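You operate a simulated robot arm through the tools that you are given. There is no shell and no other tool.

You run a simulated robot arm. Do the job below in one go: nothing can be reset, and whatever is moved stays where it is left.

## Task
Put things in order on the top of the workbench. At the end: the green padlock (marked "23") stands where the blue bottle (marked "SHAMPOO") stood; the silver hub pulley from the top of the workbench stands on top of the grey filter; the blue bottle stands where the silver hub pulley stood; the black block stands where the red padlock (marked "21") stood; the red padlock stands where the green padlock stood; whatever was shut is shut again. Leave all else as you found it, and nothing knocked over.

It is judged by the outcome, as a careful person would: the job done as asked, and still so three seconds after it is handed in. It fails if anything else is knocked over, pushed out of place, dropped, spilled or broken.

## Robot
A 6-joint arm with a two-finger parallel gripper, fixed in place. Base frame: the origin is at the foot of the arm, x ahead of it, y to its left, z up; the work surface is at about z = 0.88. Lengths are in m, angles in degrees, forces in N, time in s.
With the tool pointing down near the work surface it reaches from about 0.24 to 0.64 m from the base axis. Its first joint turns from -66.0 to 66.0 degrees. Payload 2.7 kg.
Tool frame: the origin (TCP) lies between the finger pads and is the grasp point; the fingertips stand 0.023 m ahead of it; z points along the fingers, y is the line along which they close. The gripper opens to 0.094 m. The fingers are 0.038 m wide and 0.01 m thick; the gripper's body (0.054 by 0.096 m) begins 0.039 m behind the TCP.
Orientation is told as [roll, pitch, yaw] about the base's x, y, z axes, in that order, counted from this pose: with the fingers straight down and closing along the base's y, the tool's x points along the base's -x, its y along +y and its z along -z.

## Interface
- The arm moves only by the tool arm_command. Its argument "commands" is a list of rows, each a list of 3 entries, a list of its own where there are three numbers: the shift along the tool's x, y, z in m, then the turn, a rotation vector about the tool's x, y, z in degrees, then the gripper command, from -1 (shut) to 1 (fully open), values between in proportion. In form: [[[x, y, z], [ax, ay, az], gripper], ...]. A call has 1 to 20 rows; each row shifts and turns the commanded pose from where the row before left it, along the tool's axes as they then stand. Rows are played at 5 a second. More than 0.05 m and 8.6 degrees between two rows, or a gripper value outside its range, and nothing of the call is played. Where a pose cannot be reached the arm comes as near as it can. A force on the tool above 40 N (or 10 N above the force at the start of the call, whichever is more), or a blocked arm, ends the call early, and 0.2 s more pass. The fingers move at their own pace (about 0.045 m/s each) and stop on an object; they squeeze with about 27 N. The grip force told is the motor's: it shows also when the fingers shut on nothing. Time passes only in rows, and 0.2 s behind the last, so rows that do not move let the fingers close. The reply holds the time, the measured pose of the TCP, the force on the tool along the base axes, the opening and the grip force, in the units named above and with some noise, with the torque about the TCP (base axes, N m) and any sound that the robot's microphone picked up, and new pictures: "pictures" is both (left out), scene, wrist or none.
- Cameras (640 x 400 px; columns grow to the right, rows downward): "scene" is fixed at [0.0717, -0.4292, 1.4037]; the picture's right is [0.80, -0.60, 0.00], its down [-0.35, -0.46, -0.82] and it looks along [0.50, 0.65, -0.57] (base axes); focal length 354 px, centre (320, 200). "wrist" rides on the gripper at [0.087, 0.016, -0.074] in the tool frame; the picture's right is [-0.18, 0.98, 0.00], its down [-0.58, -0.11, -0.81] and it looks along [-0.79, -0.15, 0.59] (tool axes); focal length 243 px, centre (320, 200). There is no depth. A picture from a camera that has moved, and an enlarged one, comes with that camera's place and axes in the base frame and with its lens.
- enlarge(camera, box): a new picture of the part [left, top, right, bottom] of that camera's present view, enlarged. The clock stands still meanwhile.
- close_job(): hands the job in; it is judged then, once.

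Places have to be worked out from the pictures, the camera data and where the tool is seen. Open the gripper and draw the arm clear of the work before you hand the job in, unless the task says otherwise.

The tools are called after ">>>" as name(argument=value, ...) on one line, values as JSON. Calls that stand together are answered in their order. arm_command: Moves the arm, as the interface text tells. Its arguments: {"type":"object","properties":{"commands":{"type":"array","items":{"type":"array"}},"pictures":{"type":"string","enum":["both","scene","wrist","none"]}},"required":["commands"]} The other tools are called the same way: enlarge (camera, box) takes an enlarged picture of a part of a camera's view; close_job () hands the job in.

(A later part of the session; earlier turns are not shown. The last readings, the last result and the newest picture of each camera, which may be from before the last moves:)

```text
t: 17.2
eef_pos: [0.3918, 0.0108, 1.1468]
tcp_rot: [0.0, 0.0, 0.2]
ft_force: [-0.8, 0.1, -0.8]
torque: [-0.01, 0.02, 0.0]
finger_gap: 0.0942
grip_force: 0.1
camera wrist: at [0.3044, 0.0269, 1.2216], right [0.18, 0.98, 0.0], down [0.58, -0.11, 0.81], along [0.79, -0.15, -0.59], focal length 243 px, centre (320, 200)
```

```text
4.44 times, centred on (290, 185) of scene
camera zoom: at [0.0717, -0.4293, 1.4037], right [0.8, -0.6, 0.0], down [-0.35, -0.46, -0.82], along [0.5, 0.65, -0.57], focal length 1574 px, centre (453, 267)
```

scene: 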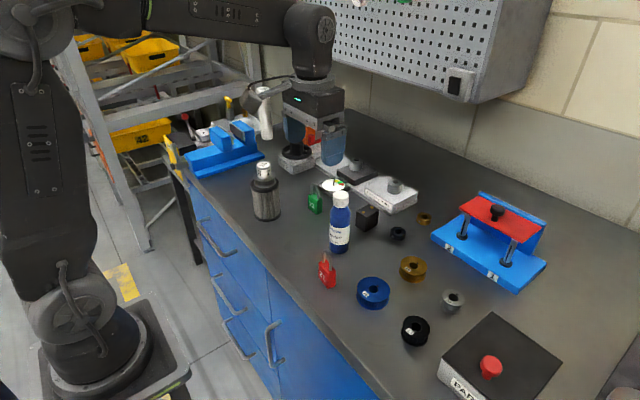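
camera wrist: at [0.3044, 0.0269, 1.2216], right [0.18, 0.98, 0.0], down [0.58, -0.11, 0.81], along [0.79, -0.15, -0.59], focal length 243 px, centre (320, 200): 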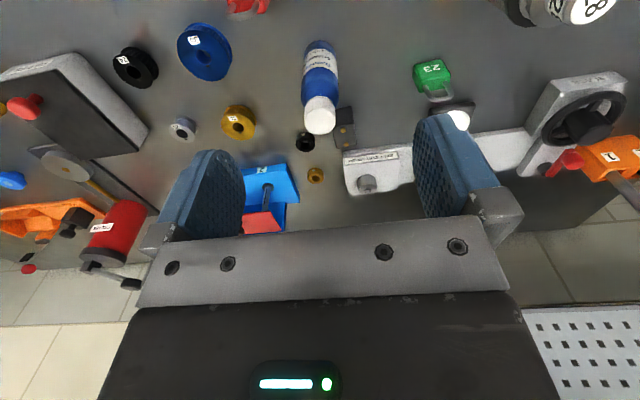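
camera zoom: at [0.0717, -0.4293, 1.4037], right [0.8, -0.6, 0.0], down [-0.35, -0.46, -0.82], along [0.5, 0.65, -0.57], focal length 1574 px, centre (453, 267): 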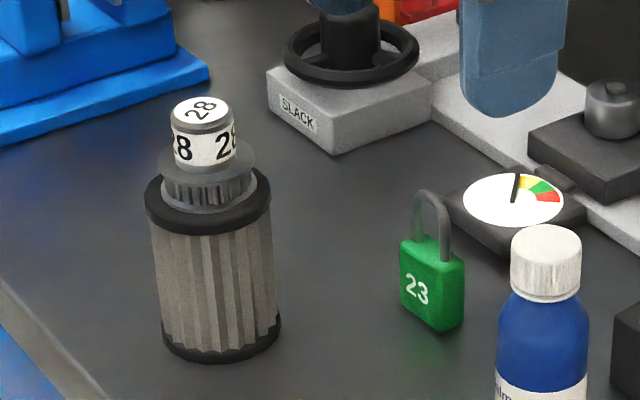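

The pulley sits well on the filter. The bottle's cap centre comes out at [0.449, 0.001, 1.017] from both cameras; I move above it.

>>> arm_command(commands=[[[-0.019, -0.0033, 0.022], [0, 0, 0], 1], [[-0.019, -0.0033, 0.022], [0, 0, 0], 1], [[-0.019, -0.0033, 0.022], [0, 0, 0], 1], [[0, 0, 0.019], [0, 0, 0], 1], [[0, 0, 0], [0, 0, 0], 1]], pictures="both")

>>> enlarge(camera="wrist", box=[180, 40, 460, 240])

>>> enlarge(camera="scene", box=[290, 130, 400, 260])

```text
t: 18.4
eef_pos: [0.4485, 0.0012, 1.0614]
tcp_rot: [0.0, 0.0, 0.2]
ft_force: [-0.2, 0.0, -0.2]
torque: [-0.03, 0.02, 0.02]
finger_gap: 0.094
grip_force: 0.1
camera wrist: at [0.3604, 0.0171, 1.136], right [0.18, 0.98, 0.0], down [0.58, -0.11, 0.81], along [0.79, -0.15, -0.59], focal length 243 px, centre (320, 200)
```

scene: 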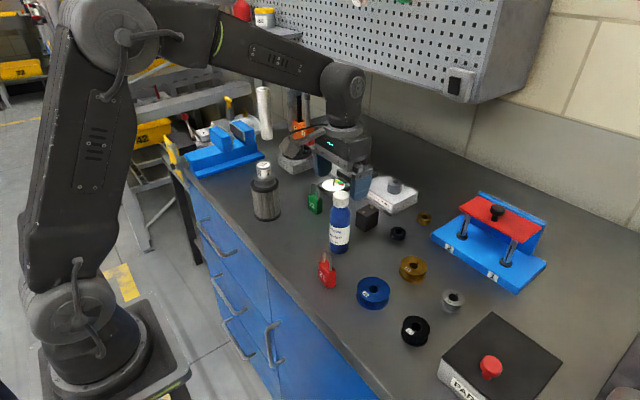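
wrist: 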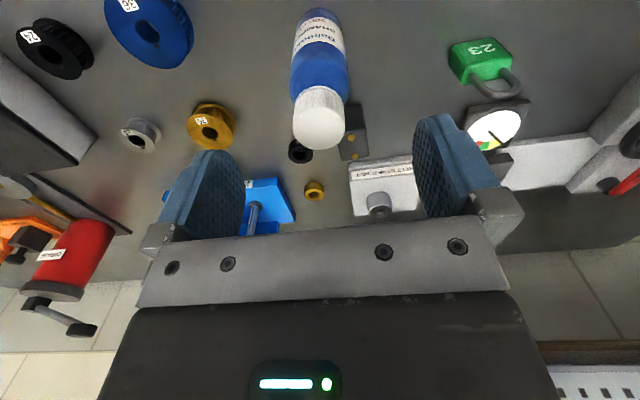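

```text
2.00 times, centred on (320, 140) of wrist
camera zoom: at [0.3604, 0.0171, 1.136], right [0.18, 0.98, 0.0], down [0.58, -0.11, 0.81], along [0.79, -0.15, -0.59], focal length 485 px, centre (320, 320)
```

zoom: 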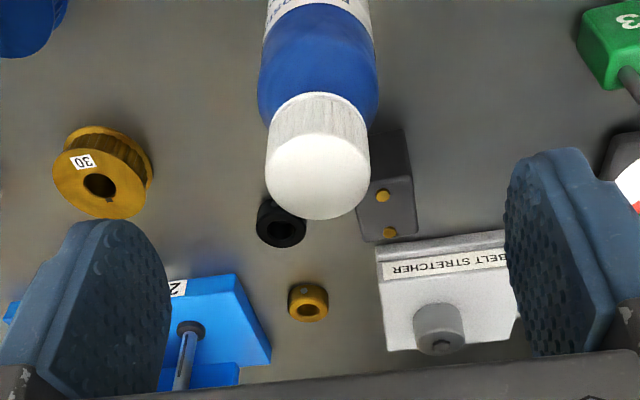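

```text
3.08 times, centred on (345, 195) of scene
camera zoom: at [0.0717, -0.4292, 1.4037], right [0.8, -0.6, 0.0], down [-0.35, -0.46, -0.82], along [0.5, 0.65, -0.57], focal length 1090 px, centre (243, 215)
```

zoom: 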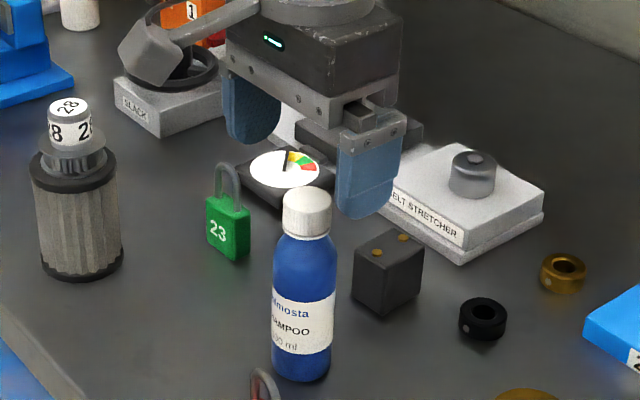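

Cap is centred below the tool, spanning about z 0.999–1.018. I descend to TCP z ≈ 1.021 so the tips are just at the cap's lower edge, then close.

>>> arm_command(commands=[[[-0.0006, -0.0006, 0.02], [0, 0, 0], 1], [[0, 0, 0.02], [0, 0, 0], 1], [[0, 0, 0], [0, 0, 0], 1]], pictures="wrist")

>>> enlarge(camera="scene", box=[300, 160, 380, 260])

>>> enlarge(camera="wrist", box=[180, 40, 460, 240])

```text
t: 19.2
eef_pos: [0.4487, 0.0001, 1.0227]
tcp_rot: [0.0, 0.0, 0.1]
ft_force: [0.1, 0.0, -0.1]
torque: [0.01, -0.01, 0.03]
finger_gap: 0.094
grip_force: 0.1
camera wrist: at [0.3605, 0.0164, 1.0968], right [0.18, 0.98, 0.0], down [0.58, -0.11, 0.81], along [0.79, -0.15, -0.59], focal length 243 px, centre (320, 200)
```

wrist: 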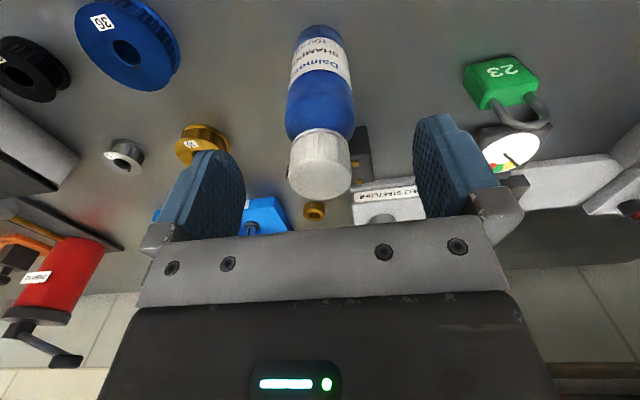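

```text
4.00 times, centred on (340, 210) of scene
camera zoom: at [0.0717, -0.4292, 1.4037], right [0.8, -0.6, 0.0], down [-0.35, -0.46, -0.82], along [0.5, 0.65, -0.57], focal length 1417 px, centre (240, 160)
```

zoom: 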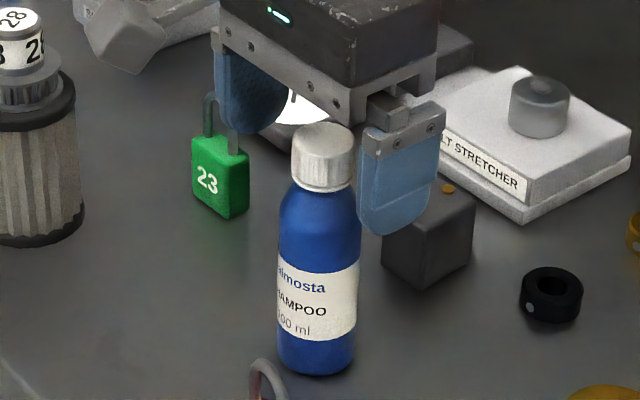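

```text
2.00 times, centred on (320, 140) of wrist
camera zoom: at [0.3605, 0.0164, 1.0968], right [0.18, 0.98, 0.0], down [0.58, -0.11, 0.81], along [0.79, -0.15, -0.59], focal length 485 px, centre (320, 320)
```

zoom: 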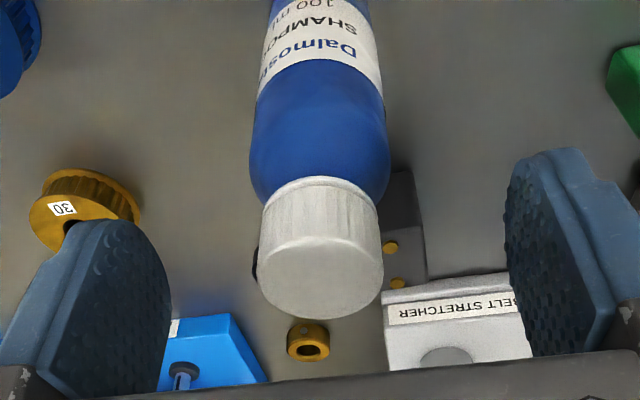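

Aligned. I close on the cap.

>>> arm_command(commands=[[[0, 0, 0.001], [0, 0, 0], -1], [[0, 0, 0], [0, 0, 0], -1], [[0, 0, 0], [0, 0, 0], -1], [[0, 0, 0], [0, 0, 0], -1], [[0, 0, 0], [0, 0, 0], -1], [[0, 0, 0], [0, 0, 0], -1]], pictures="wrist")

>>> enlarge(camera="scene", box=[300, 160, 380, 260])

```text
t: 20.6
eef_pos: [0.4478, 0.0005, 1.0211]
tcp_rot: [0.1, -0.1, 0.1]
ft_force: [0.0, -0.2, 1.2]
torque: [0.02, 0.0, 0.02]
finger_gap: 0.0297
grip_force: 26.7
camera wrist: at [0.3604, 0.0164, 1.0958], right [0.18, 0.98, 0.0], down [0.58, -0.11, 0.81], along [0.79, -0.15, -0.59], focal length 243 px, centre (320, 200)
```

wrist: 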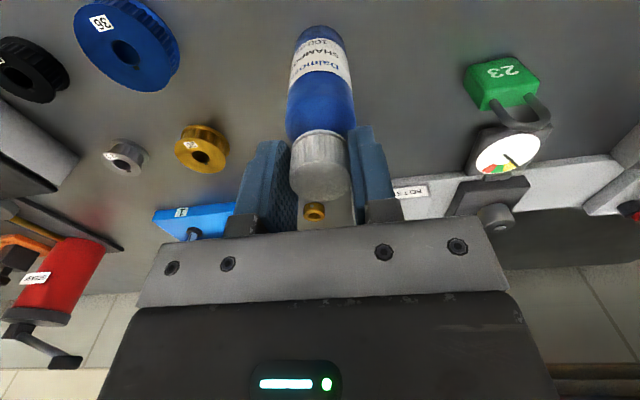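

```text
4.00 times, centred on (340, 210) of scene
camera zoom: at [0.0717, -0.4292, 1.4037], right [0.8, -0.6, 0.0], down [-0.35, -0.46, -0.82], along [0.5, 0.65, -0.57], focal length 1417 px, centre (240, 160)
```

zoom: 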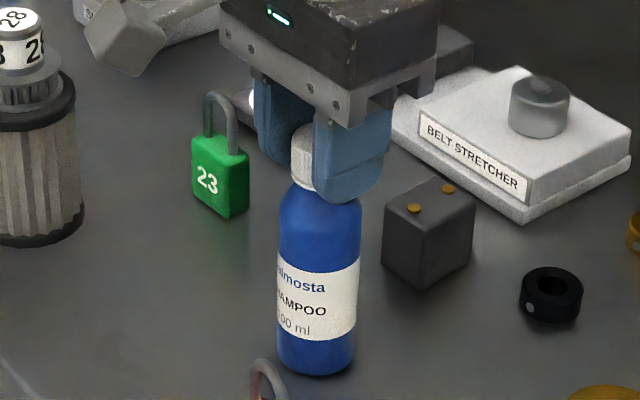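

Gripped at 0.0297 m. I lift straight up, high enough for the bottle's foot to clear the pulley on the filter.

>>> arm_command(commands=[[[0, 0, -0.01], [0, 0, 0], -1], [[0, 0, -0.02], [0, 0, 0], -1], [[0, 0, -0.03], [0, 0, 0], -1], [[0, 0, -0.03], [0, 0, 0], -1], [[0, 0, -0.03], [0, 0, 0], -1], [[0, 0, -0.03], [0, 0, 0], -1], [[0, 0, 0], [0, 0, 0], -1]], pictures="both")

```text
t: 22.2
eef_pos: [0.4472, 0.0014, 1.1719]
tcp_rot: [0.1, -0.1, 0.1]
ft_force: [-0.1, -0.3, -0.2]
torque: [0.0, 0.02, -0.04]
finger_gap: 0.0302
grip_force: 26.6
camera wrist: at [0.3599, 0.0173, 1.2461], right [0.18, 0.98, 0.0], down [0.58, -0.11, 0.81], along [0.79, -0.15, -0.59], focal length 243 px, centre (320, 200)
```

scene: 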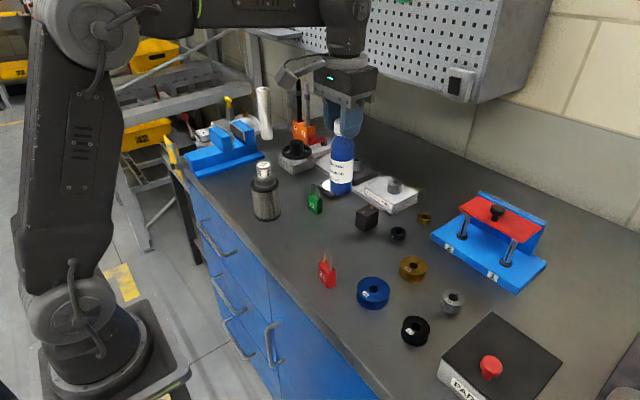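
wrist: 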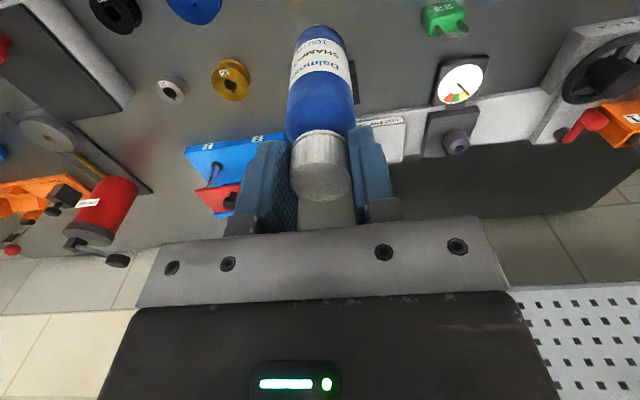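

The bottle hangs upright. I carry it along y to above the pulley's old place at [0.449, 0.320].

>>> arm_command(commands=[[[0, 0.02, 0], [0, 0, 0], -1], [[0, 0.04, 0], [0, 0, 0], -1], [[0, 0.04, 0], [0, 0, 0], -1], [[0, 0.04, 0], [0, 0, 0], -1], [[0, 0.04, 0], [0, 0, 0], -1], [[0, 0.04, 0], [0, 0, 0], -1], [[0, 0.04, 0], [0, 0, 0], -1], [[-0.001, 0.04, 0], [0, 0, 0], -1], [[0, 0.019, 0], [0, 0, 0], -1], [[0, 0, 0], [0, 0, 0], -1]], pictures="both")

```text
t: 24.4
eef_pos: [0.4476, 0.3207, 1.1691]
tcp_rot: [0.0, 0.0, 0.1]
ft_force: [0.5, 0.2, -0.4]
torque: [0.01, 0.0, 0.04]
finger_gap: 0.03
grip_force: 27.0
camera wrist: at [0.3606, 0.3363, 1.2436], right [0.18, 0.98, 0.0], down [0.58, -0.11, 0.81], along [0.79, -0.15, -0.59], focal length 243 px, centre (320, 200)
```

scene: 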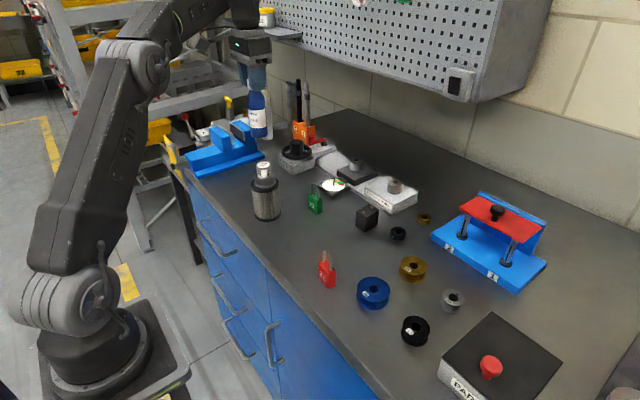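
wrist: 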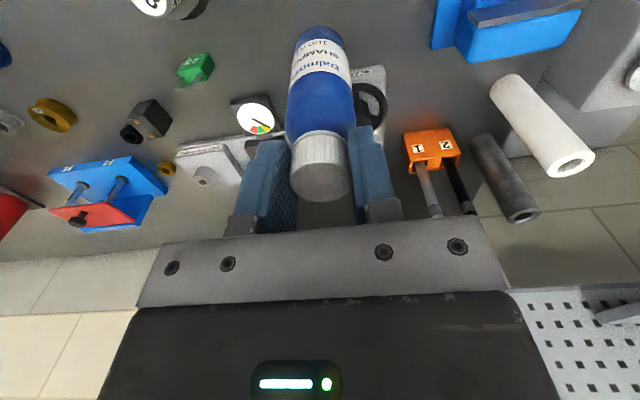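

Over the target spot. I lower to about 1 cm above the table.

>>> arm_command(commands=[[[0, 0, 0.03], [0, 0, 0], -1], [[0, 0, 0.03], [0, 0, 0], -1], [[0, 0, 0.03], [0, 0, 0], -1], [[0, 0, 0.03], [0, 0, 0], -1], [[0, 0, 0.018], [0, 0, 0], -1], [[0, 0, 0], [0, 0, 0], -1]], pictures="both")

>>> enlarge(camera="scene", box=[210, 80, 330, 230])

```text
t: 25.8
eef_pos: [0.449, 0.3193, 1.0325]
tcp_rot: [-0.1, 0.0, 0.1]
ft_force: [-0.4, 0.8, -0.8]
torque: [-0.02, 0.04, -0.01]
finger_gap: 0.0297
grip_force: 27.4
camera wrist: at [0.3606, 0.3353, 1.1067], right [0.18, 0.98, 0.0], down [0.58, -0.11, 0.81], along [0.79, -0.15, -0.59], focal length 243 px, centre (320, 200)
```

scene: 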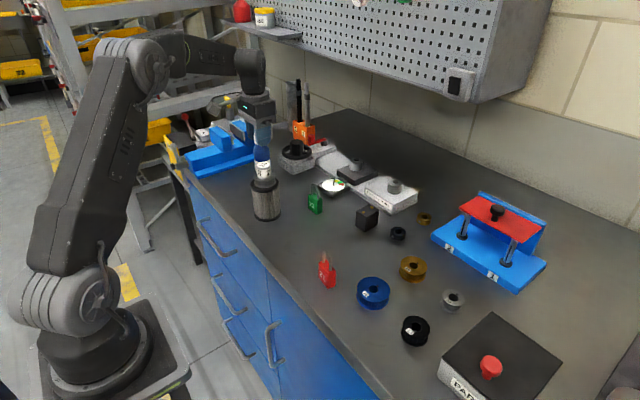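
wrist: 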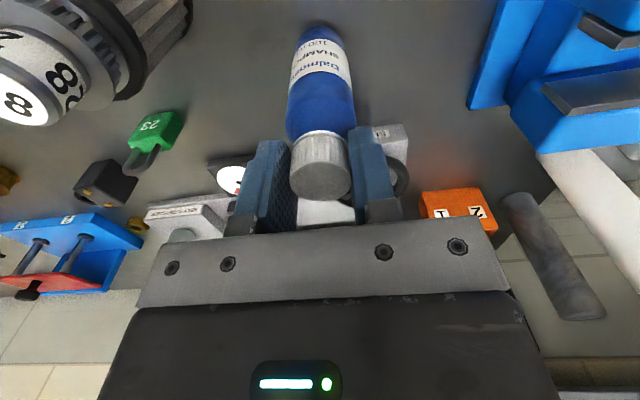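

```text
2.67 times, centred on (270, 155) of scene
camera zoom: at [0.0717, -0.4292, 1.4037], right [0.8, -0.6, 0.0], down [-0.35, -0.46, -0.82], along [0.5, 0.65, -0.57], focal length 945 px, centre (453, 320)
```

zoom: 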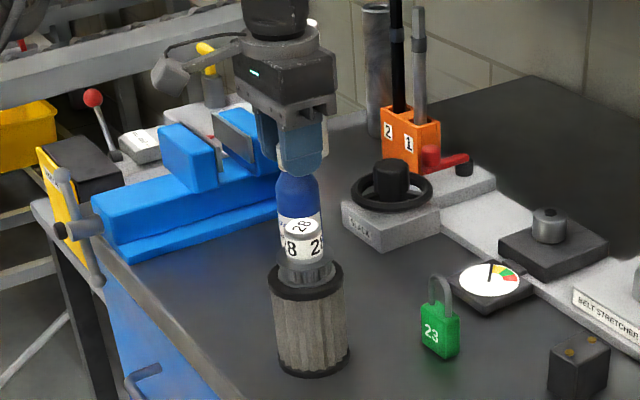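

About 1 cm left. I lower in small steps and read the force.

>>> arm_command(commands=[[[0, 0, 0.005], [0, 0, 0], -1], [[0, 0, 0.003], [0, 0, 0], -1], [[0, 0, 0.001], [0, 0, 0], -1], [[0, 0, 0], [0, 0, 0], -1]], pictures="none")

```text
t: 26.8
eef_pos: [0.4484, 0.3183, 1.0247]
tcp_rot: [-0.1, 0.0, 0.2]
ft_force: [0.5, 0.4, -1.7]
torque: [0.01, -0.03, 0.05]
finger_gap: 0.0298
grip_force: 27.4
```

No contact yet. Two more 1 mm steps.

>>> arm_command(commands=[[[0, 0.0005, 0.001], [0, 0, 0], -1], [[0, 0, 0.001], [0, 0, 0], -1], [[0, 0, 0], [0, 0, 0], -1]], pictures="none")

```text
t: 27.6
eef_pos: [0.449, 0.3192, 1.0218]
tcp_rot: [0.0, 0.1, 0.1]
ft_force: [0.7, 0.4, -0.7]
torque: [0.03, 0.01, -0.02]
finger_gap: 0.0298
grip_force: 27.0
```

Still no clear contact. I step down another 1 mm.

>>> arm_command(commands=[[[0, 0, 0.001], [0, 0, 0], -1], [[0, 0, 0], [0, 0, 0], -1]], pictures="none")

```text
t: 28.2
eef_pos: [0.4486, 0.3181, 1.0223]
tcp_rot: [-0.1, 0.0, 0.1]
ft_force: [-0.1, -0.4, 1.9]
torque: [0.01, 0.11, 0.01]
finger_gap: 0.0299
grip_force: 26.4
```

Force is rising, so contact is starting. I go half a millimetre more.

>>> arm_command(commands=[[[0, 0, 0.0006], [0, 0, 0], -1], [[0, 0, 0], [0, 0, 0], -1]], pictures="wrist")

```text
t: 28.8
eef_pos: [0.4478, 0.3196, 1.0215]
tcp_rot: [0.0, -0.1, 0.1]
ft_force: [-1.8, -1.8, 6.8]
torque: [-0.17, 0.25, 0.01]
finger_gap: 0.0296
grip_force: 27.2
camera wrist: at [0.3608, 0.3355, 1.0955], right [0.18, 0.98, 0.0], down [0.58, -0.11, 0.81], along [0.79, -0.15, -0.59], focal length 243 px, centre (320, 200)
```

wrist: 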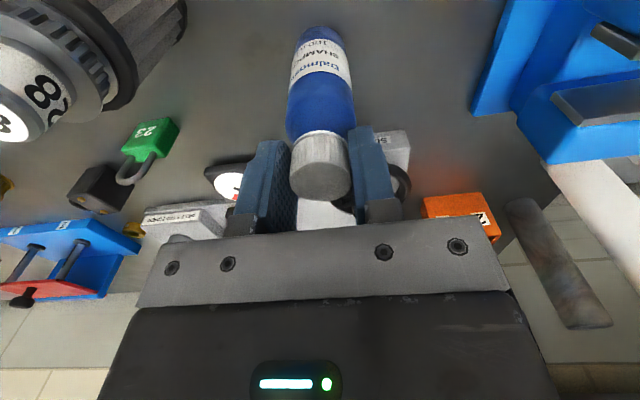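

The bottle stands on the table with a light press. I open the fingers.

>>> arm_command(commands=[[[0, 0, -0.0004], [0, 0, 0], -0.2], [[0, 0, 0], [0, 0, 0], 0.4], [[0, 0, 0], [0, 0, 0], 1], [[0, 0, 0], [0, 0, 0], 1], [[0, 0, 0], [0, 0, 0], 1]], pictures="wrist")

>>> enlarge(camera="wrist", box=[180, 0, 460, 220])

```text
t: 30.0
eef_pos: [0.4483, 0.3193, 1.0215]
tcp_rot: [0.0, -0.1, 0.1]
ft_force: [1.0, 0.3, 0.0]
torque: [-0.02, 0.01, 0.03]
finger_gap: 0.094
grip_force: 0.1
camera wrist: at [0.3611, 0.3358, 1.0956], right [0.18, 0.98, 0.0], down [0.58, -0.11, 0.81], along [0.79, -0.15, -0.59], focal length 243 px, centre (320, 200)
```

wrist: 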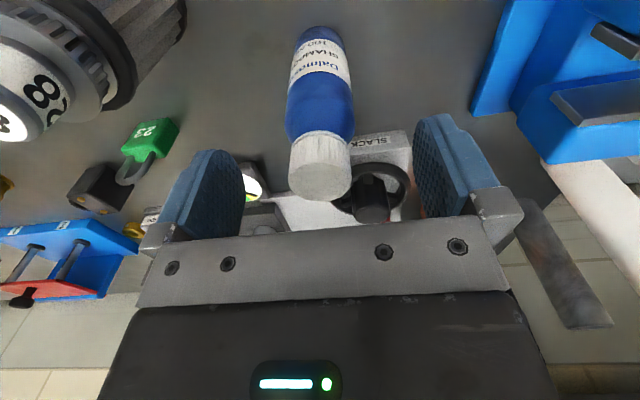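

```text
1.82 times, centred on (320, 110) of wrist
camera zoom: at [0.3611, 0.3358, 1.0956], right [0.18, 0.98, 0.0], down [0.58, -0.11, 0.81], along [0.79, -0.15, -0.59], focal length 441 px, centre (320, 364)
```

zoom: 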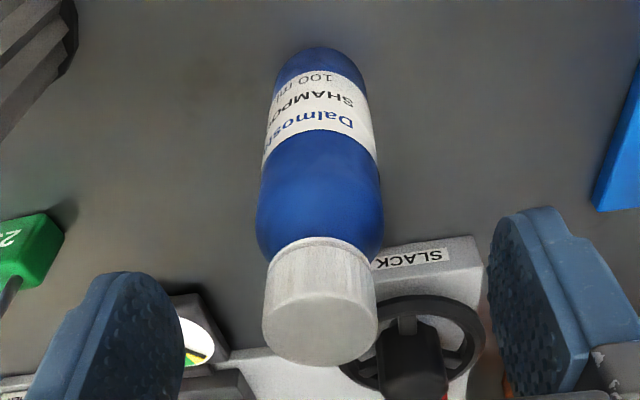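

The bottle stands free and upright. For the green padlock (body centre about [0.491, 0.141], wide side along y), I turn the tool to yaw +90: that grips it across its thickness and swings the camera mount away from the pulley on the filter.

>>> arm_command(commands=[[[0, 0, -0.03], [0, 0, 0], 1], [[0, 0, -0.04], [0, 0, 0], 1], [[0, 0, -0.04], [0, 0, 0], 1], [[-0.0106, -0.0446, 0], [0, 0, 0], 1], [[-0.0106, -0.0446, 0], [0, 0, 0], 1], [[-0.0106, -0.0446, 0], [0, 0, 0], 1], [[-0.0106, -0.0446, 0], [0, 0, 0], 1], [[0, 0, 0], [0, 0, -8.18], 1], [[0, 0, 0], [0, 0, -8.18], 1], [[0, 0, 0], [0, 0, -8.18], 1], [[0, 0, 0], [0, 0, -8.18], 1], [[0, 0, 0], [0, 0, -8.18], 1], [[0, 0, 0], [0, 0, -8.18], 1], [[0, 0, 0], [0, 0, -8.18], 1], [[0, 0, 0], [0, 0, -8.18], 1], [[0, 0, 0], [0, 0, -8.18], 1], [[0, 0, 0], [0, 0, -8.18], 1], [[0, 0, 0], [0, 0, -8.18], 1], [[0, 0, 0], [0, 0, 0], 1]], pictures="both")

>>> enlarge(camera="scene", box=[230, 100, 390, 240])

>>> enlarge(camera="wrist", box=[180, 20, 460, 220])

```text
t: 34.0
eef_pos: [0.4917, 0.1417, 1.1318]
tcp_rot: [0.0, 0.0, 90.2]
ft_force: [0.1, -0.3, -0.5]
torque: [0.01, -0.02, -0.01]
finger_gap: 0.0941
grip_force: 0.1
camera wrist: at [0.4741, 0.0551, 1.2053], right [-0.98, 0.18, 0.0], down [0.11, 0.58, 0.81], along [0.15, 0.79, -0.59], focal length 243 px, centre (320, 200)
```

scene: 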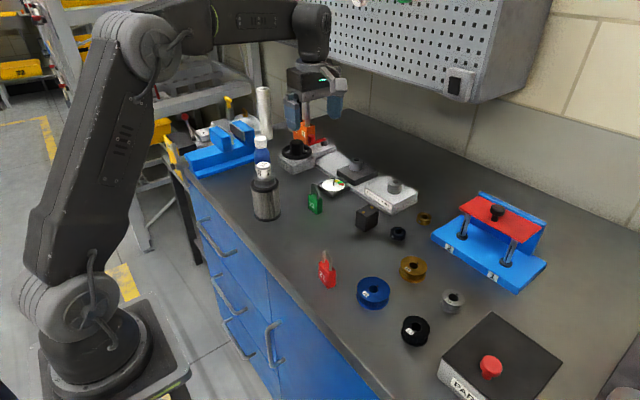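
wrist: 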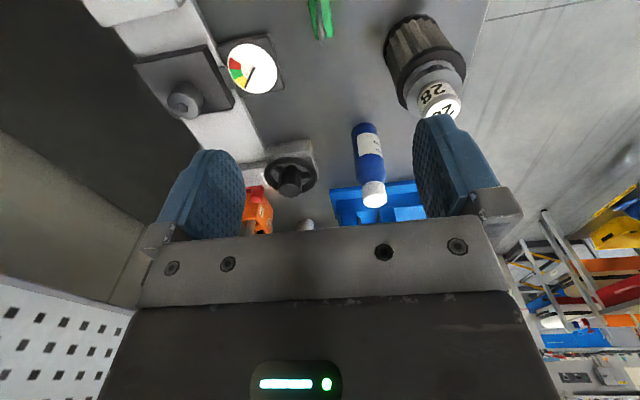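

```text
2.86 times, centred on (310, 170) of scene
camera zoom: at [0.0717, -0.4292, 1.4037], right [0.8, -0.6, 0.0], down [-0.35, -0.46, -0.82], along [0.5, 0.65, -0.57], focal length 1012 px, centre (349, 286)
```

zoom: 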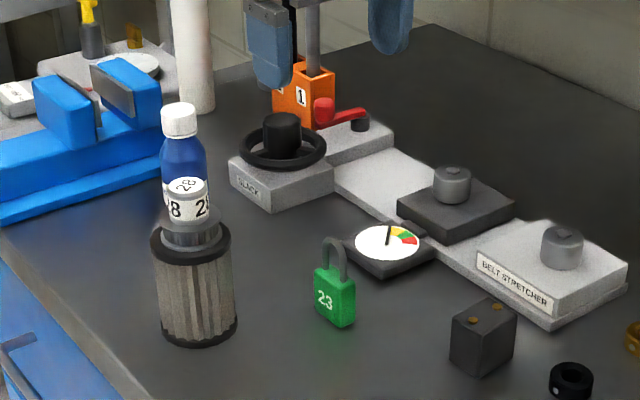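

```text
2.00 times, centred on (320, 120) of wrist
camera zoom: at [0.4741, 0.0551, 1.2053], right [-0.98, 0.18, 0.0], down [0.11, 0.58, 0.81], along [0.15, 0.79, -0.59], focal length 485 px, centre (320, 360)
```

zoom: 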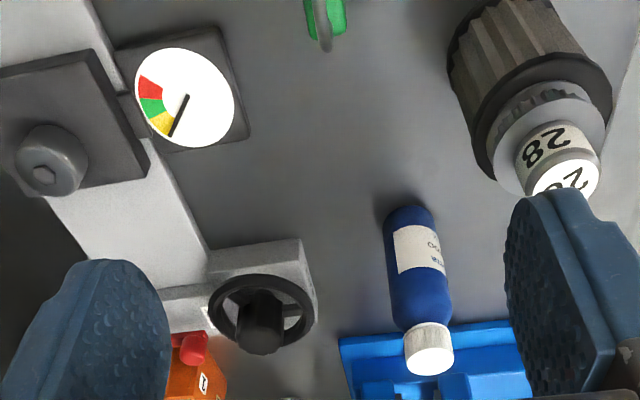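

The padlock is only at the picture's edge. I draw back 0.05 m in -y and go lower for a better look.

>>> arm_command(commands=[[[0.03, 0, 0.02], [0, 0, 0], 1], [[0.025, 0, 0.03], [0, 0, 0], 1], [[0, 0, 0], [0, 0, 0], 1]], pictures="wrist")

>>> enlarge(camera="wrist", box=[240, 0, 400, 120])

>>> enlarge(camera="scene", box=[290, 170, 350, 230])

```text
t: 34.8
eef_pos: [0.4913, 0.0846, 1.0807]
tcp_rot: [-0.1, 0.1, 90.0]
ft_force: [1.2, 0.6, -0.3]
torque: [0.03, 0.01, -0.01]
finger_gap: 0.0942
grip_force: 0.1
camera wrist: at [0.4732, -0.001, 1.1562], right [-0.98, 0.18, 0.0], down [0.11, 0.58, 0.81], along [0.15, 0.79, -0.59], focal length 243 px, centre (320, 200)
```

wrist: 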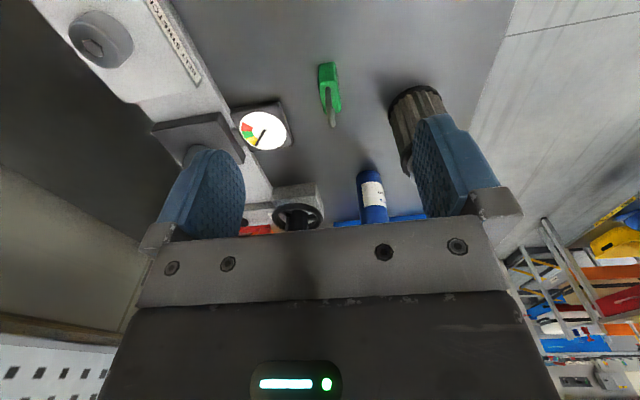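

```text
3.33 times, centred on (320, 60) of wrist
camera zoom: at [0.4732, -0.001, 1.1562], right [-0.98, 0.18, 0.0], down [0.11, 0.58, 0.81], along [0.15, 0.79, -0.59], focal length 809 px, centre (320, 667)
```

zoom: 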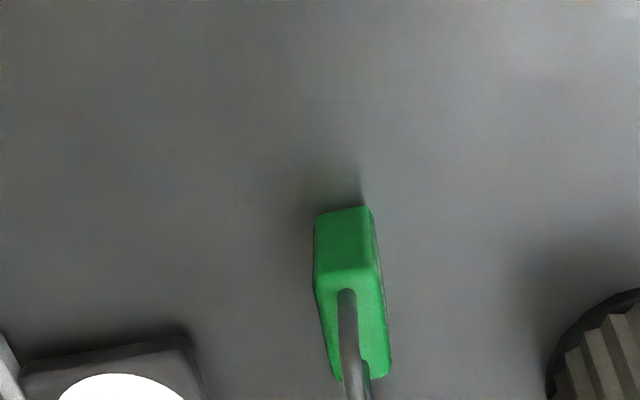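

```text
6.67 times, centred on (320, 200) of scene
camera zoom: at [0.0717, -0.4293, 1.4037], right [0.8, -0.6, 0.0], down [-0.35, -0.46, -0.82], along [0.5, 0.65, -0.57], focal length 2361 px, centre (320, 200)
```

zoom: 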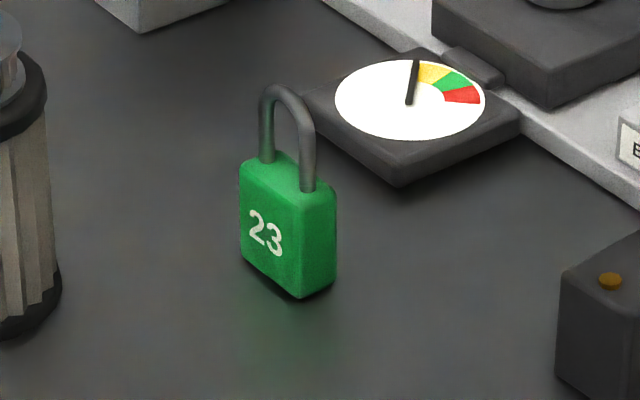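

The padlock's body spans x 0.481–0.499, y 0.1225–0.159, top z ≈ 0.918, shackle top ≈ 0.96. I move over its centre [0.490, 0.141] with the fingers at about 0.06 m, down to z = 1.0, and check.

>>> arm_command(commands=[[[-0.029, 0.0005, 0], [0, 0, 0], 0.3], [[-0.0275, 0.0005, 0], [0, 0, 0], 0.3], [[0, 0, 0.03], [0, 0, 0], 0.3], [[0, 0, 0.03], [0, 0, 0], 0.3], [[0, 0, 0.02], [0, 0, 0], 0.3], [[0, 0, 0], [0, 0, 0], 0.3]], pictures="both")

>>> enlarge(camera="wrist", box=[220, 40, 420, 220])

>>> enlarge(camera="scene", box=[270, 130, 370, 230])

```text
t: 36.2
eef_pos: [0.4889, 0.1436, 1.0005]
tcp_rot: [0.0, 0.1, 90.1]
ft_force: [0.2, 0.0, -0.2]
torque: [-0.01, -0.01, 0.01]
finger_gap: 0.0611
grip_force: 0.0
camera wrist: at [0.4717, 0.0565, 1.0754], right [-0.98, 0.18, 0.0], down [0.11, 0.58, 0.81], along [0.15, 0.79, -0.59], focal length 243 px, centre (320, 200)
```

scene: 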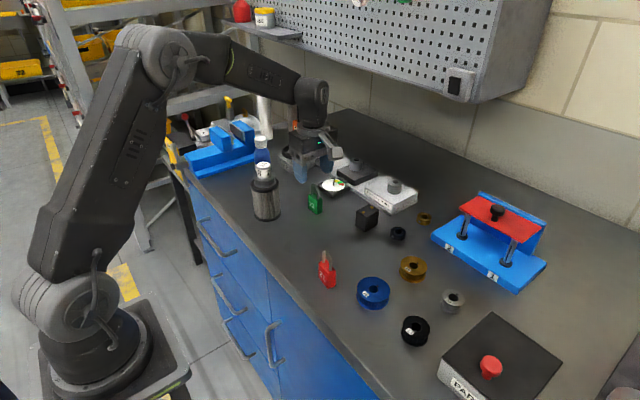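
wrist: 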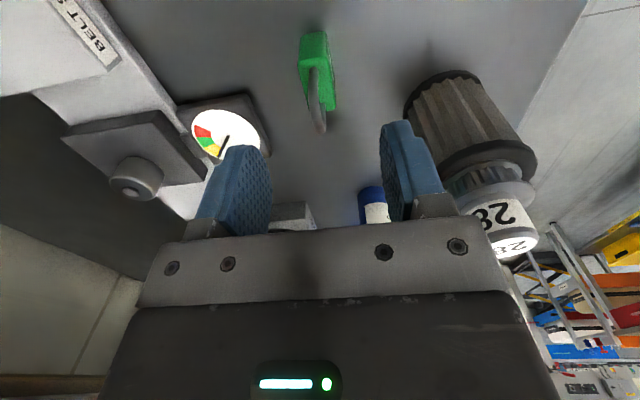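

```text
2.22 times, centred on (320, 130) of wrist
camera zoom: at [0.4717, 0.0565, 1.0754], right [-0.98, 0.18, 0.0], down [0.11, 0.58, 0.81], along [0.15, 0.79, -0.59], focal length 539 px, centre (320, 356)
```

zoom: 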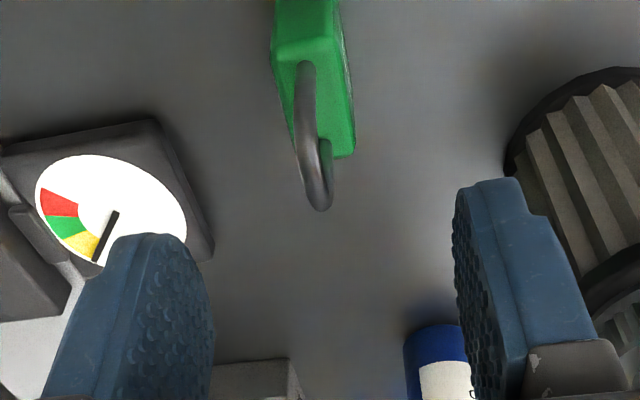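

```text
4.00 times, centred on (320, 180) of scene
camera zoom: at [0.0717, -0.4292, 1.4037], right [0.8, -0.6, 0.0], down [-0.35, -0.46, -0.82], along [0.5, 0.65, -0.57], focal length 1417 px, centre (320, 280)
```

zoom: 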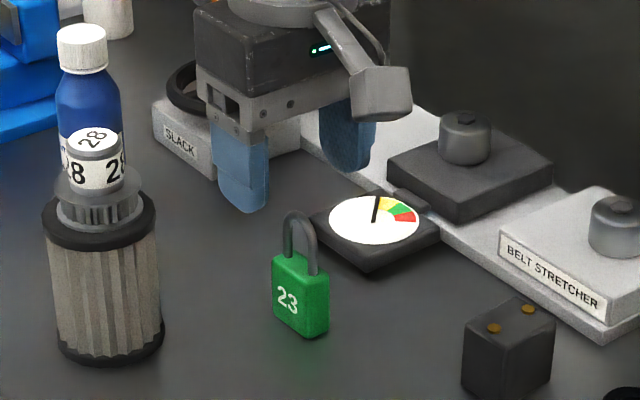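

Well aligned in x. I descend to TCP z ≈ 0.926, leaving a few millimetres between shackle top and palm.

>>> arm_command(commands=[[[0, 0, 0.03], [0, 0, 0], 0.3], [[0, 0, 0.03], [0, 0, 0], 0.3], [[0, 0, 0.013], [0, 0, 0], 0.3], [[0, 0, 0], [0, 0, 0], 0.3]], pictures="both")

>>> enlarge(camera="wrist", box=[220, 40, 420, 220])

>>> enlarge(camera="scene", box=[270, 150, 350, 230])

```text
t: 37.2
eef_pos: [0.4906, 0.1427, 0.9276]
tcp_rot: [0.0, 0.0, 90.1]
ft_force: [-0.1, -0.4, -0.4]
torque: [0.01, -0.04, 0.03]
finger_gap: 0.0614
grip_force: 0.0
camera wrist: at [0.4729, 0.0562, 1.0022], right [-0.98, 0.18, 0.0], down [0.11, 0.58, 0.81], along [0.15, 0.79, -0.59], focal length 243 px, centre (320, 200)
```

scene: 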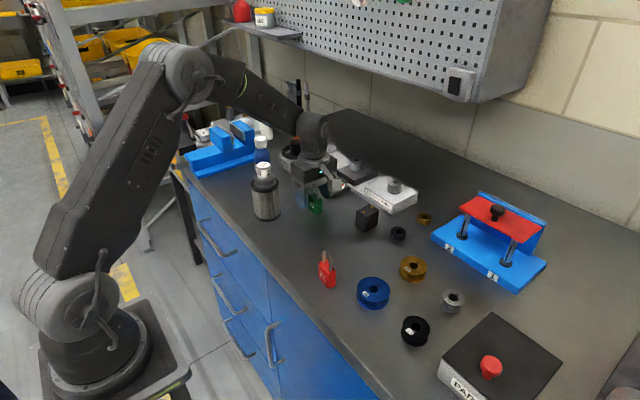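
wrist: 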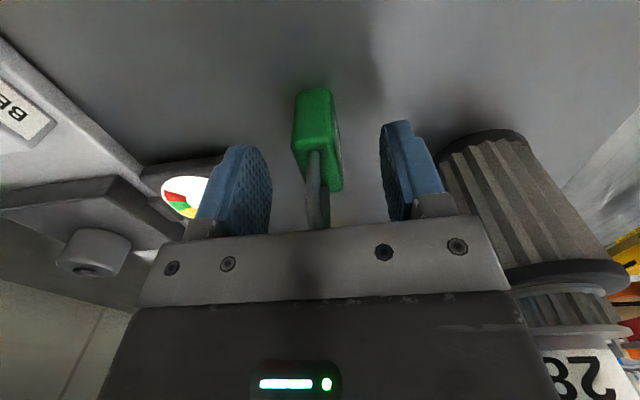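

```text
2.22 times, centred on (320, 130) of wrist
camera zoom: at [0.4729, 0.0562, 1.0022], right [-0.98, 0.18, 0.0], down [0.11, 0.58, 0.81], along [0.15, 0.79, -0.59], focal length 539 px, centre (320, 356)
```

zoom: 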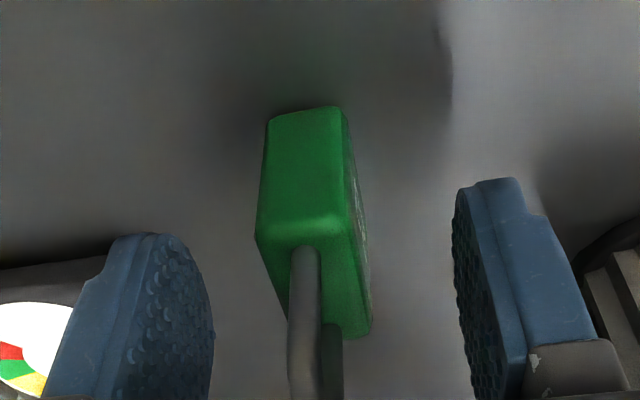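

```text
5.00 times, centred on (310, 190) of scene
camera zoom: at [0.0717, -0.4292, 1.4037], right [0.8, -0.6, 0.0], down [-0.35, -0.46, -0.82], along [0.5, 0.65, -0.57], focal length 1771 px, centre (370, 250)
```

zoom: 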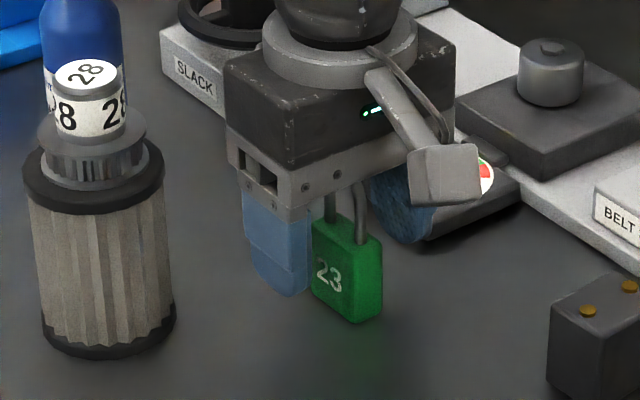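

Padlock sits between the fingers and the palm is clear of the shackle. I lower 1.5 mm more and close.

>>> arm_command(commands=[[[0, 0, 0.0015], [0, 0, 0], 0.3], [[0, 0, 0], [0, 0, 0], -1], [[0, 0, 0], [0, 0, 0], -1], [[0, 0, 0], [0, 0, 0], -1], [[0, 0, 0], [0, 0, 0], -1], [[0, 0, 0], [0, 0, 0], -1]], pictures="wrist")

>>> enlarge(camera="wrist", box=[220, 40, 420, 220])

```text
t: 38.6
eef_pos: [0.489, 0.1432, 0.9268]
tcp_rot: [0.0, 0.1, 90.3]
ft_force: [-0.7, -0.6, 0.5]
torque: [-0.01, -0.02, -0.04]
finger_gap: 0.0196
grip_force: 27.2
camera wrist: at [0.4725, 0.0564, 1.001], right [-0.98, 0.18, 0.0], down [0.11, 0.58, 0.81], along [0.15, 0.79, -0.59], focal length 243 px, centre (320, 200)
```

wrist: 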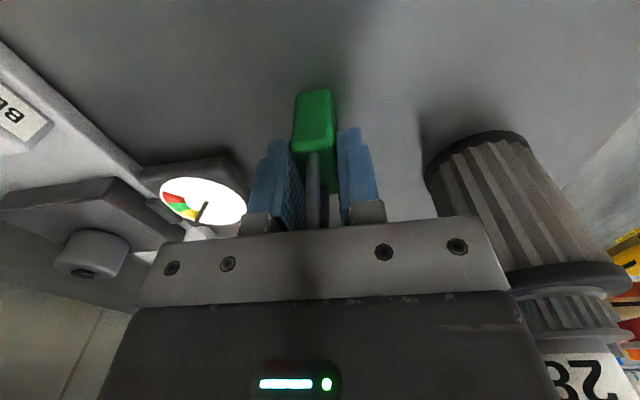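

```text
2.22 times, centred on (320, 130) of wrist
camera zoom: at [0.4725, 0.0564, 1.001], right [-0.98, 0.18, 0.0], down [0.11, 0.58, 0.81], along [0.15, 0.79, -0.59], focal length 539 px, centre (320, 356)
```

zoom: 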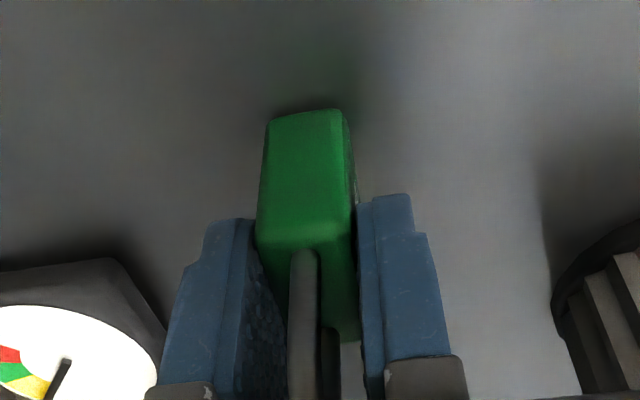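

Firm grip (0.0196 m). I lift and carry the padlock over to the bottle's old place [0.449, 0.001].

>>> arm_command(commands=[[[0, 0, -0.01], [0, 0, 0], -1], [[0, 0, -0.03], [0, 0, 0], -1], [[0, 0, -0.03], [0, 0, 0], -1], [[0, 0, -0.025], [0, 0, 0], -1], [[0.028, 0.0082, 0], [0, 0, 0], -1], [[0.028, 0.0082, 0], [0, 0, 0], -1], [[0.028, 0.0082, 0], [0, 0, 0], -1], [[0.028, 0.0082, 0], [0, 0, 0], -1], [[0.0278, 0.0082, 0], [0, 0, 0], -1], [[0, 0, 0], [0, 0, 0], -1]], pictures="both")

>>> enlarge(camera="scene", box=[290, 140, 430, 300])

```text
t: 40.8
eef_pos: [0.4485, 0.0026, 1.0208]
tcp_rot: [0.0, 0.0, 90.1]
ft_force: [0.6, -0.8, -1.8]
torque: [0.01, 0.0, 0.0]
finger_gap: 0.0194
grip_force: 26.9
camera wrist: at [0.4314, -0.0845, 1.0959], right [-0.98, 0.18, 0.0], down [0.11, 0.58, 0.81], along [0.15, 0.79, -0.59], focal length 243 px, centre (320, 200)
```

scene: 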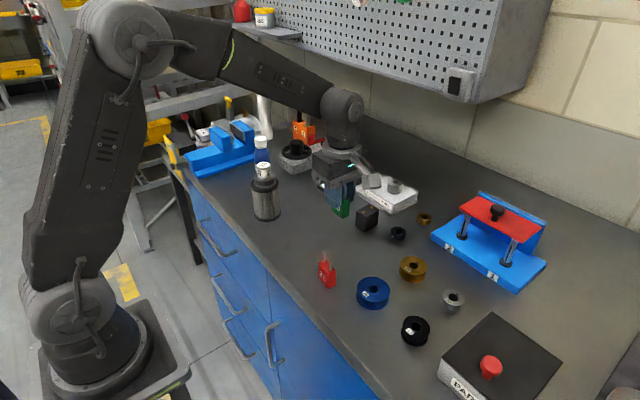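
wrist: 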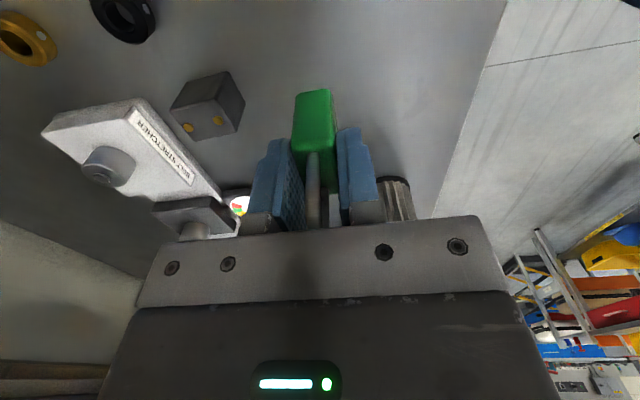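

```text
2.50 times, centred on (360, 220) of scene
camera zoom: at [0.0717, -0.4293, 1.4037], right [0.8, -0.6, 0.0], down [-0.35, -0.46, -0.82], along [0.5, 0.65, -0.57], focal length 886 px, centre (220, 150)
```

zoom: 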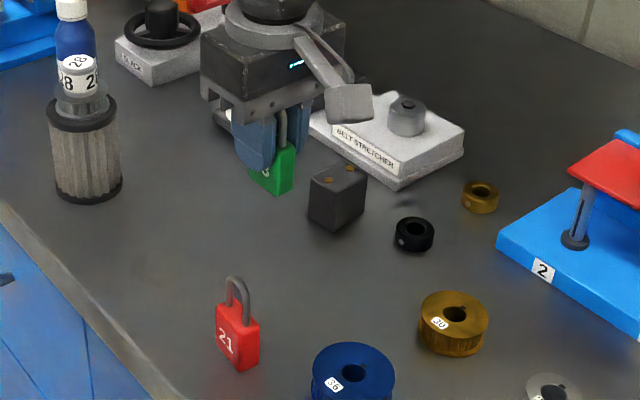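

Over the place. I lower to about 1 cm above the table.

>>> arm_command(commands=[[[0, 0, 0.03], [0, 0, 0], -1], [[0, 0, 0.03], [0, 0, 0], -1], [[0, 0, 0.023], [0, 0, 0], -1], [[0, 0, 0.004], [0, 0, 0], -1], [[0, 0, 0.003], [0, 0, 0], -1], [[0, 0, 0], [0, 0, 0], -1]], pictures="wrist")

>>> enlarge(camera="scene", box=[300, 170, 400, 290])

```text
t: 42.2
eef_pos: [0.4494, 0.0013, 0.9307]
tcp_rot: [0.0, -0.1, 90.2]
ft_force: [0.4, 0.7, -1.3]
torque: [-0.01, -0.03, -0.02]
finger_gap: 0.0197
grip_force: 26.9
camera wrist: at [0.4325, -0.0842, 1.0058], right [-0.98, 0.18, 0.0], down [0.11, 0.58, 0.81], along [0.15, 0.79, -0.59], focal length 243 px, centre (320, 200)
```

wrist: 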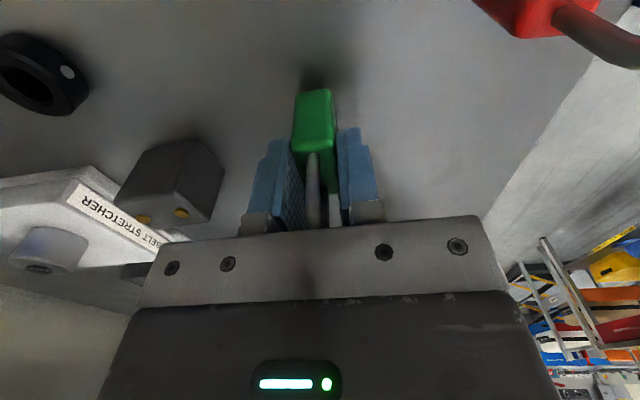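

```text
3.33 times, centred on (350, 230) of scene
camera zoom: at [0.0717, -0.4292, 1.4037], right [0.8, -0.6, 0.0], down [-0.35, -0.46, -0.82], along [0.5, 0.65, -0.57], focal length 1181 px, centre (220, 100)
```

zoom: 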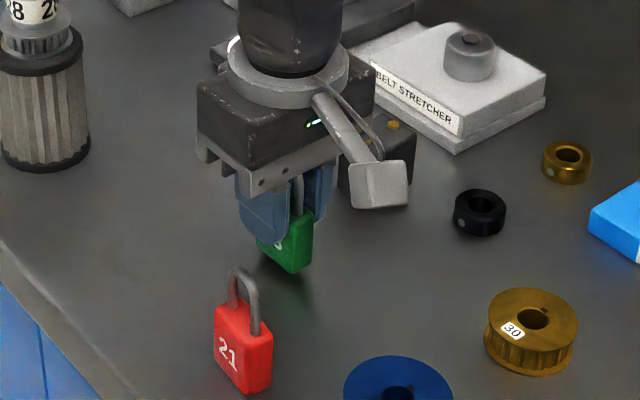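

I step down by millimetres until contact shows in the force.

>>> arm_command(commands=[[[0, 0, 0.0015], [0, 0, 0], -1], [[0, 0, 0.0015], [0, 0, 0], -1], [[0, 0, 0], [0, 0, 0], -1]], pictures="none")

```text
t: 43.0
eef_pos: [0.4493, 0.0034, 0.9277]
tcp_rot: [0.0, -0.1, 90.1]
ft_force: [0.3, 0.3, -0.5]
torque: [0.02, -0.02, 0.02]
finger_gap: 0.0196
grip_force: 26.5
```

No contact yet; one more millimetre at a time.

>>> arm_command(commands=[[[0, 0, 0.001], [0, 0, 0], -1], [[0, 0, 0], [0, 0, 0], -1]], pictures="none")

```text
t: 43.6
eef_pos: [0.4502, 0.0039, 0.9266]
tcp_rot: [0.1, 0.0, 90.1]
ft_force: [0.0, 0.7, -0.5]
torque: [-0.01, 0.01, -0.01]
finger_gap: 0.0196
grip_force: 27.3
```

>>> arm_command(commands=[[[0, 0, 0.001], [0, 0, 0], -1], [[0, 0, 0], [0, 0, 0], -1]], pictures="none")

```text
t: 44.2
eef_pos: [0.4496, 0.0034, 0.9263]
tcp_rot: [0.0, 0.0, 90.2]
ft_force: [-0.2, -0.3, -0.8]
torque: [0.02, -0.01, 0.02]
finger_gap: 0.0195
grip_force: 27.4
```

Still free of contact; readings put the tool at [0.4495, 0.003], as planned. Another small step.

>>> arm_command(commands=[[[0, 0, 0.0008], [0, 0, 0], -1], [[0, 0, 0], [0, 0, 0], -1]], pictures="none")

```text
t: 44.8
eef_pos: [0.4503, 0.0028, 0.9264]
tcp_rot: [-0.2, 0.0, 90.1]
ft_force: [-2.3, 1.3, 12.1]
torque: [-0.01, 0.11, -0.01]
finger_gap: 0.0195
grip_force: 26.6
```

Contact (12 N). I back off a touch and open the fingers to about 0.06 m.

>>> arm_command(commands=[[[0, 0, -0.0006], [0, 0, 0], -1], [[0, 0, 0], [0, 0, 0], -0.3], [[0, 0, 0], [0, 0, 0], 0.3], [[0, 0, 0], [0, 0, 0], 0.3], [[0, 0, 0], [0, 0, 0], 0.3]], pictures="wrist")

>>> enlarge(camera="wrist", box=[220, 40, 420, 220])

```text
t: 46.0
eef_pos: [0.4493, 0.0028, 0.9262]
tcp_rot: [0.0, 0.0, 90.1]
ft_force: [0.2, 0.6, 1.0]
torque: [-0.04, 0.01, 0.01]
finger_gap: 0.0608
grip_force: 0.1
camera wrist: at [0.432, -0.0835, 1.0006], right [-0.98, 0.18, 0.0], down [0.11, 0.58, 0.81], along [0.15, 0.79, -0.59], focal length 243 px, centre (320, 200)
```

wrist: 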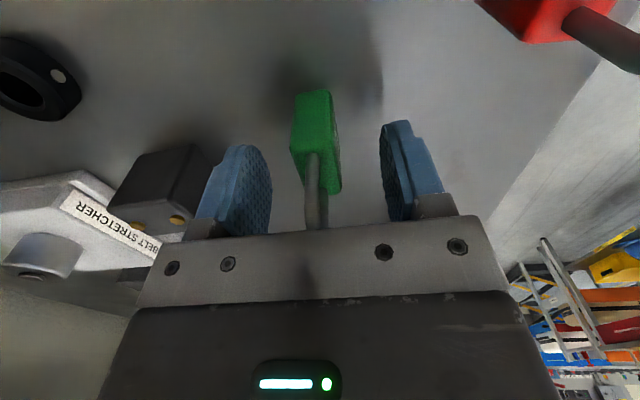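

```text
2.22 times, centred on (320, 130) of wrist
camera zoom: at [0.432, -0.0835, 1.0006], right [-0.98, 0.18, 0.0], down [0.11, 0.58, 0.81], along [0.15, 0.79, -0.59], focal length 539 px, centre (320, 356)
```

zoom: 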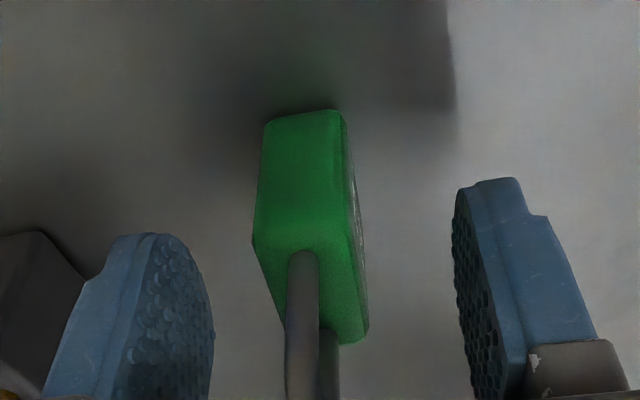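

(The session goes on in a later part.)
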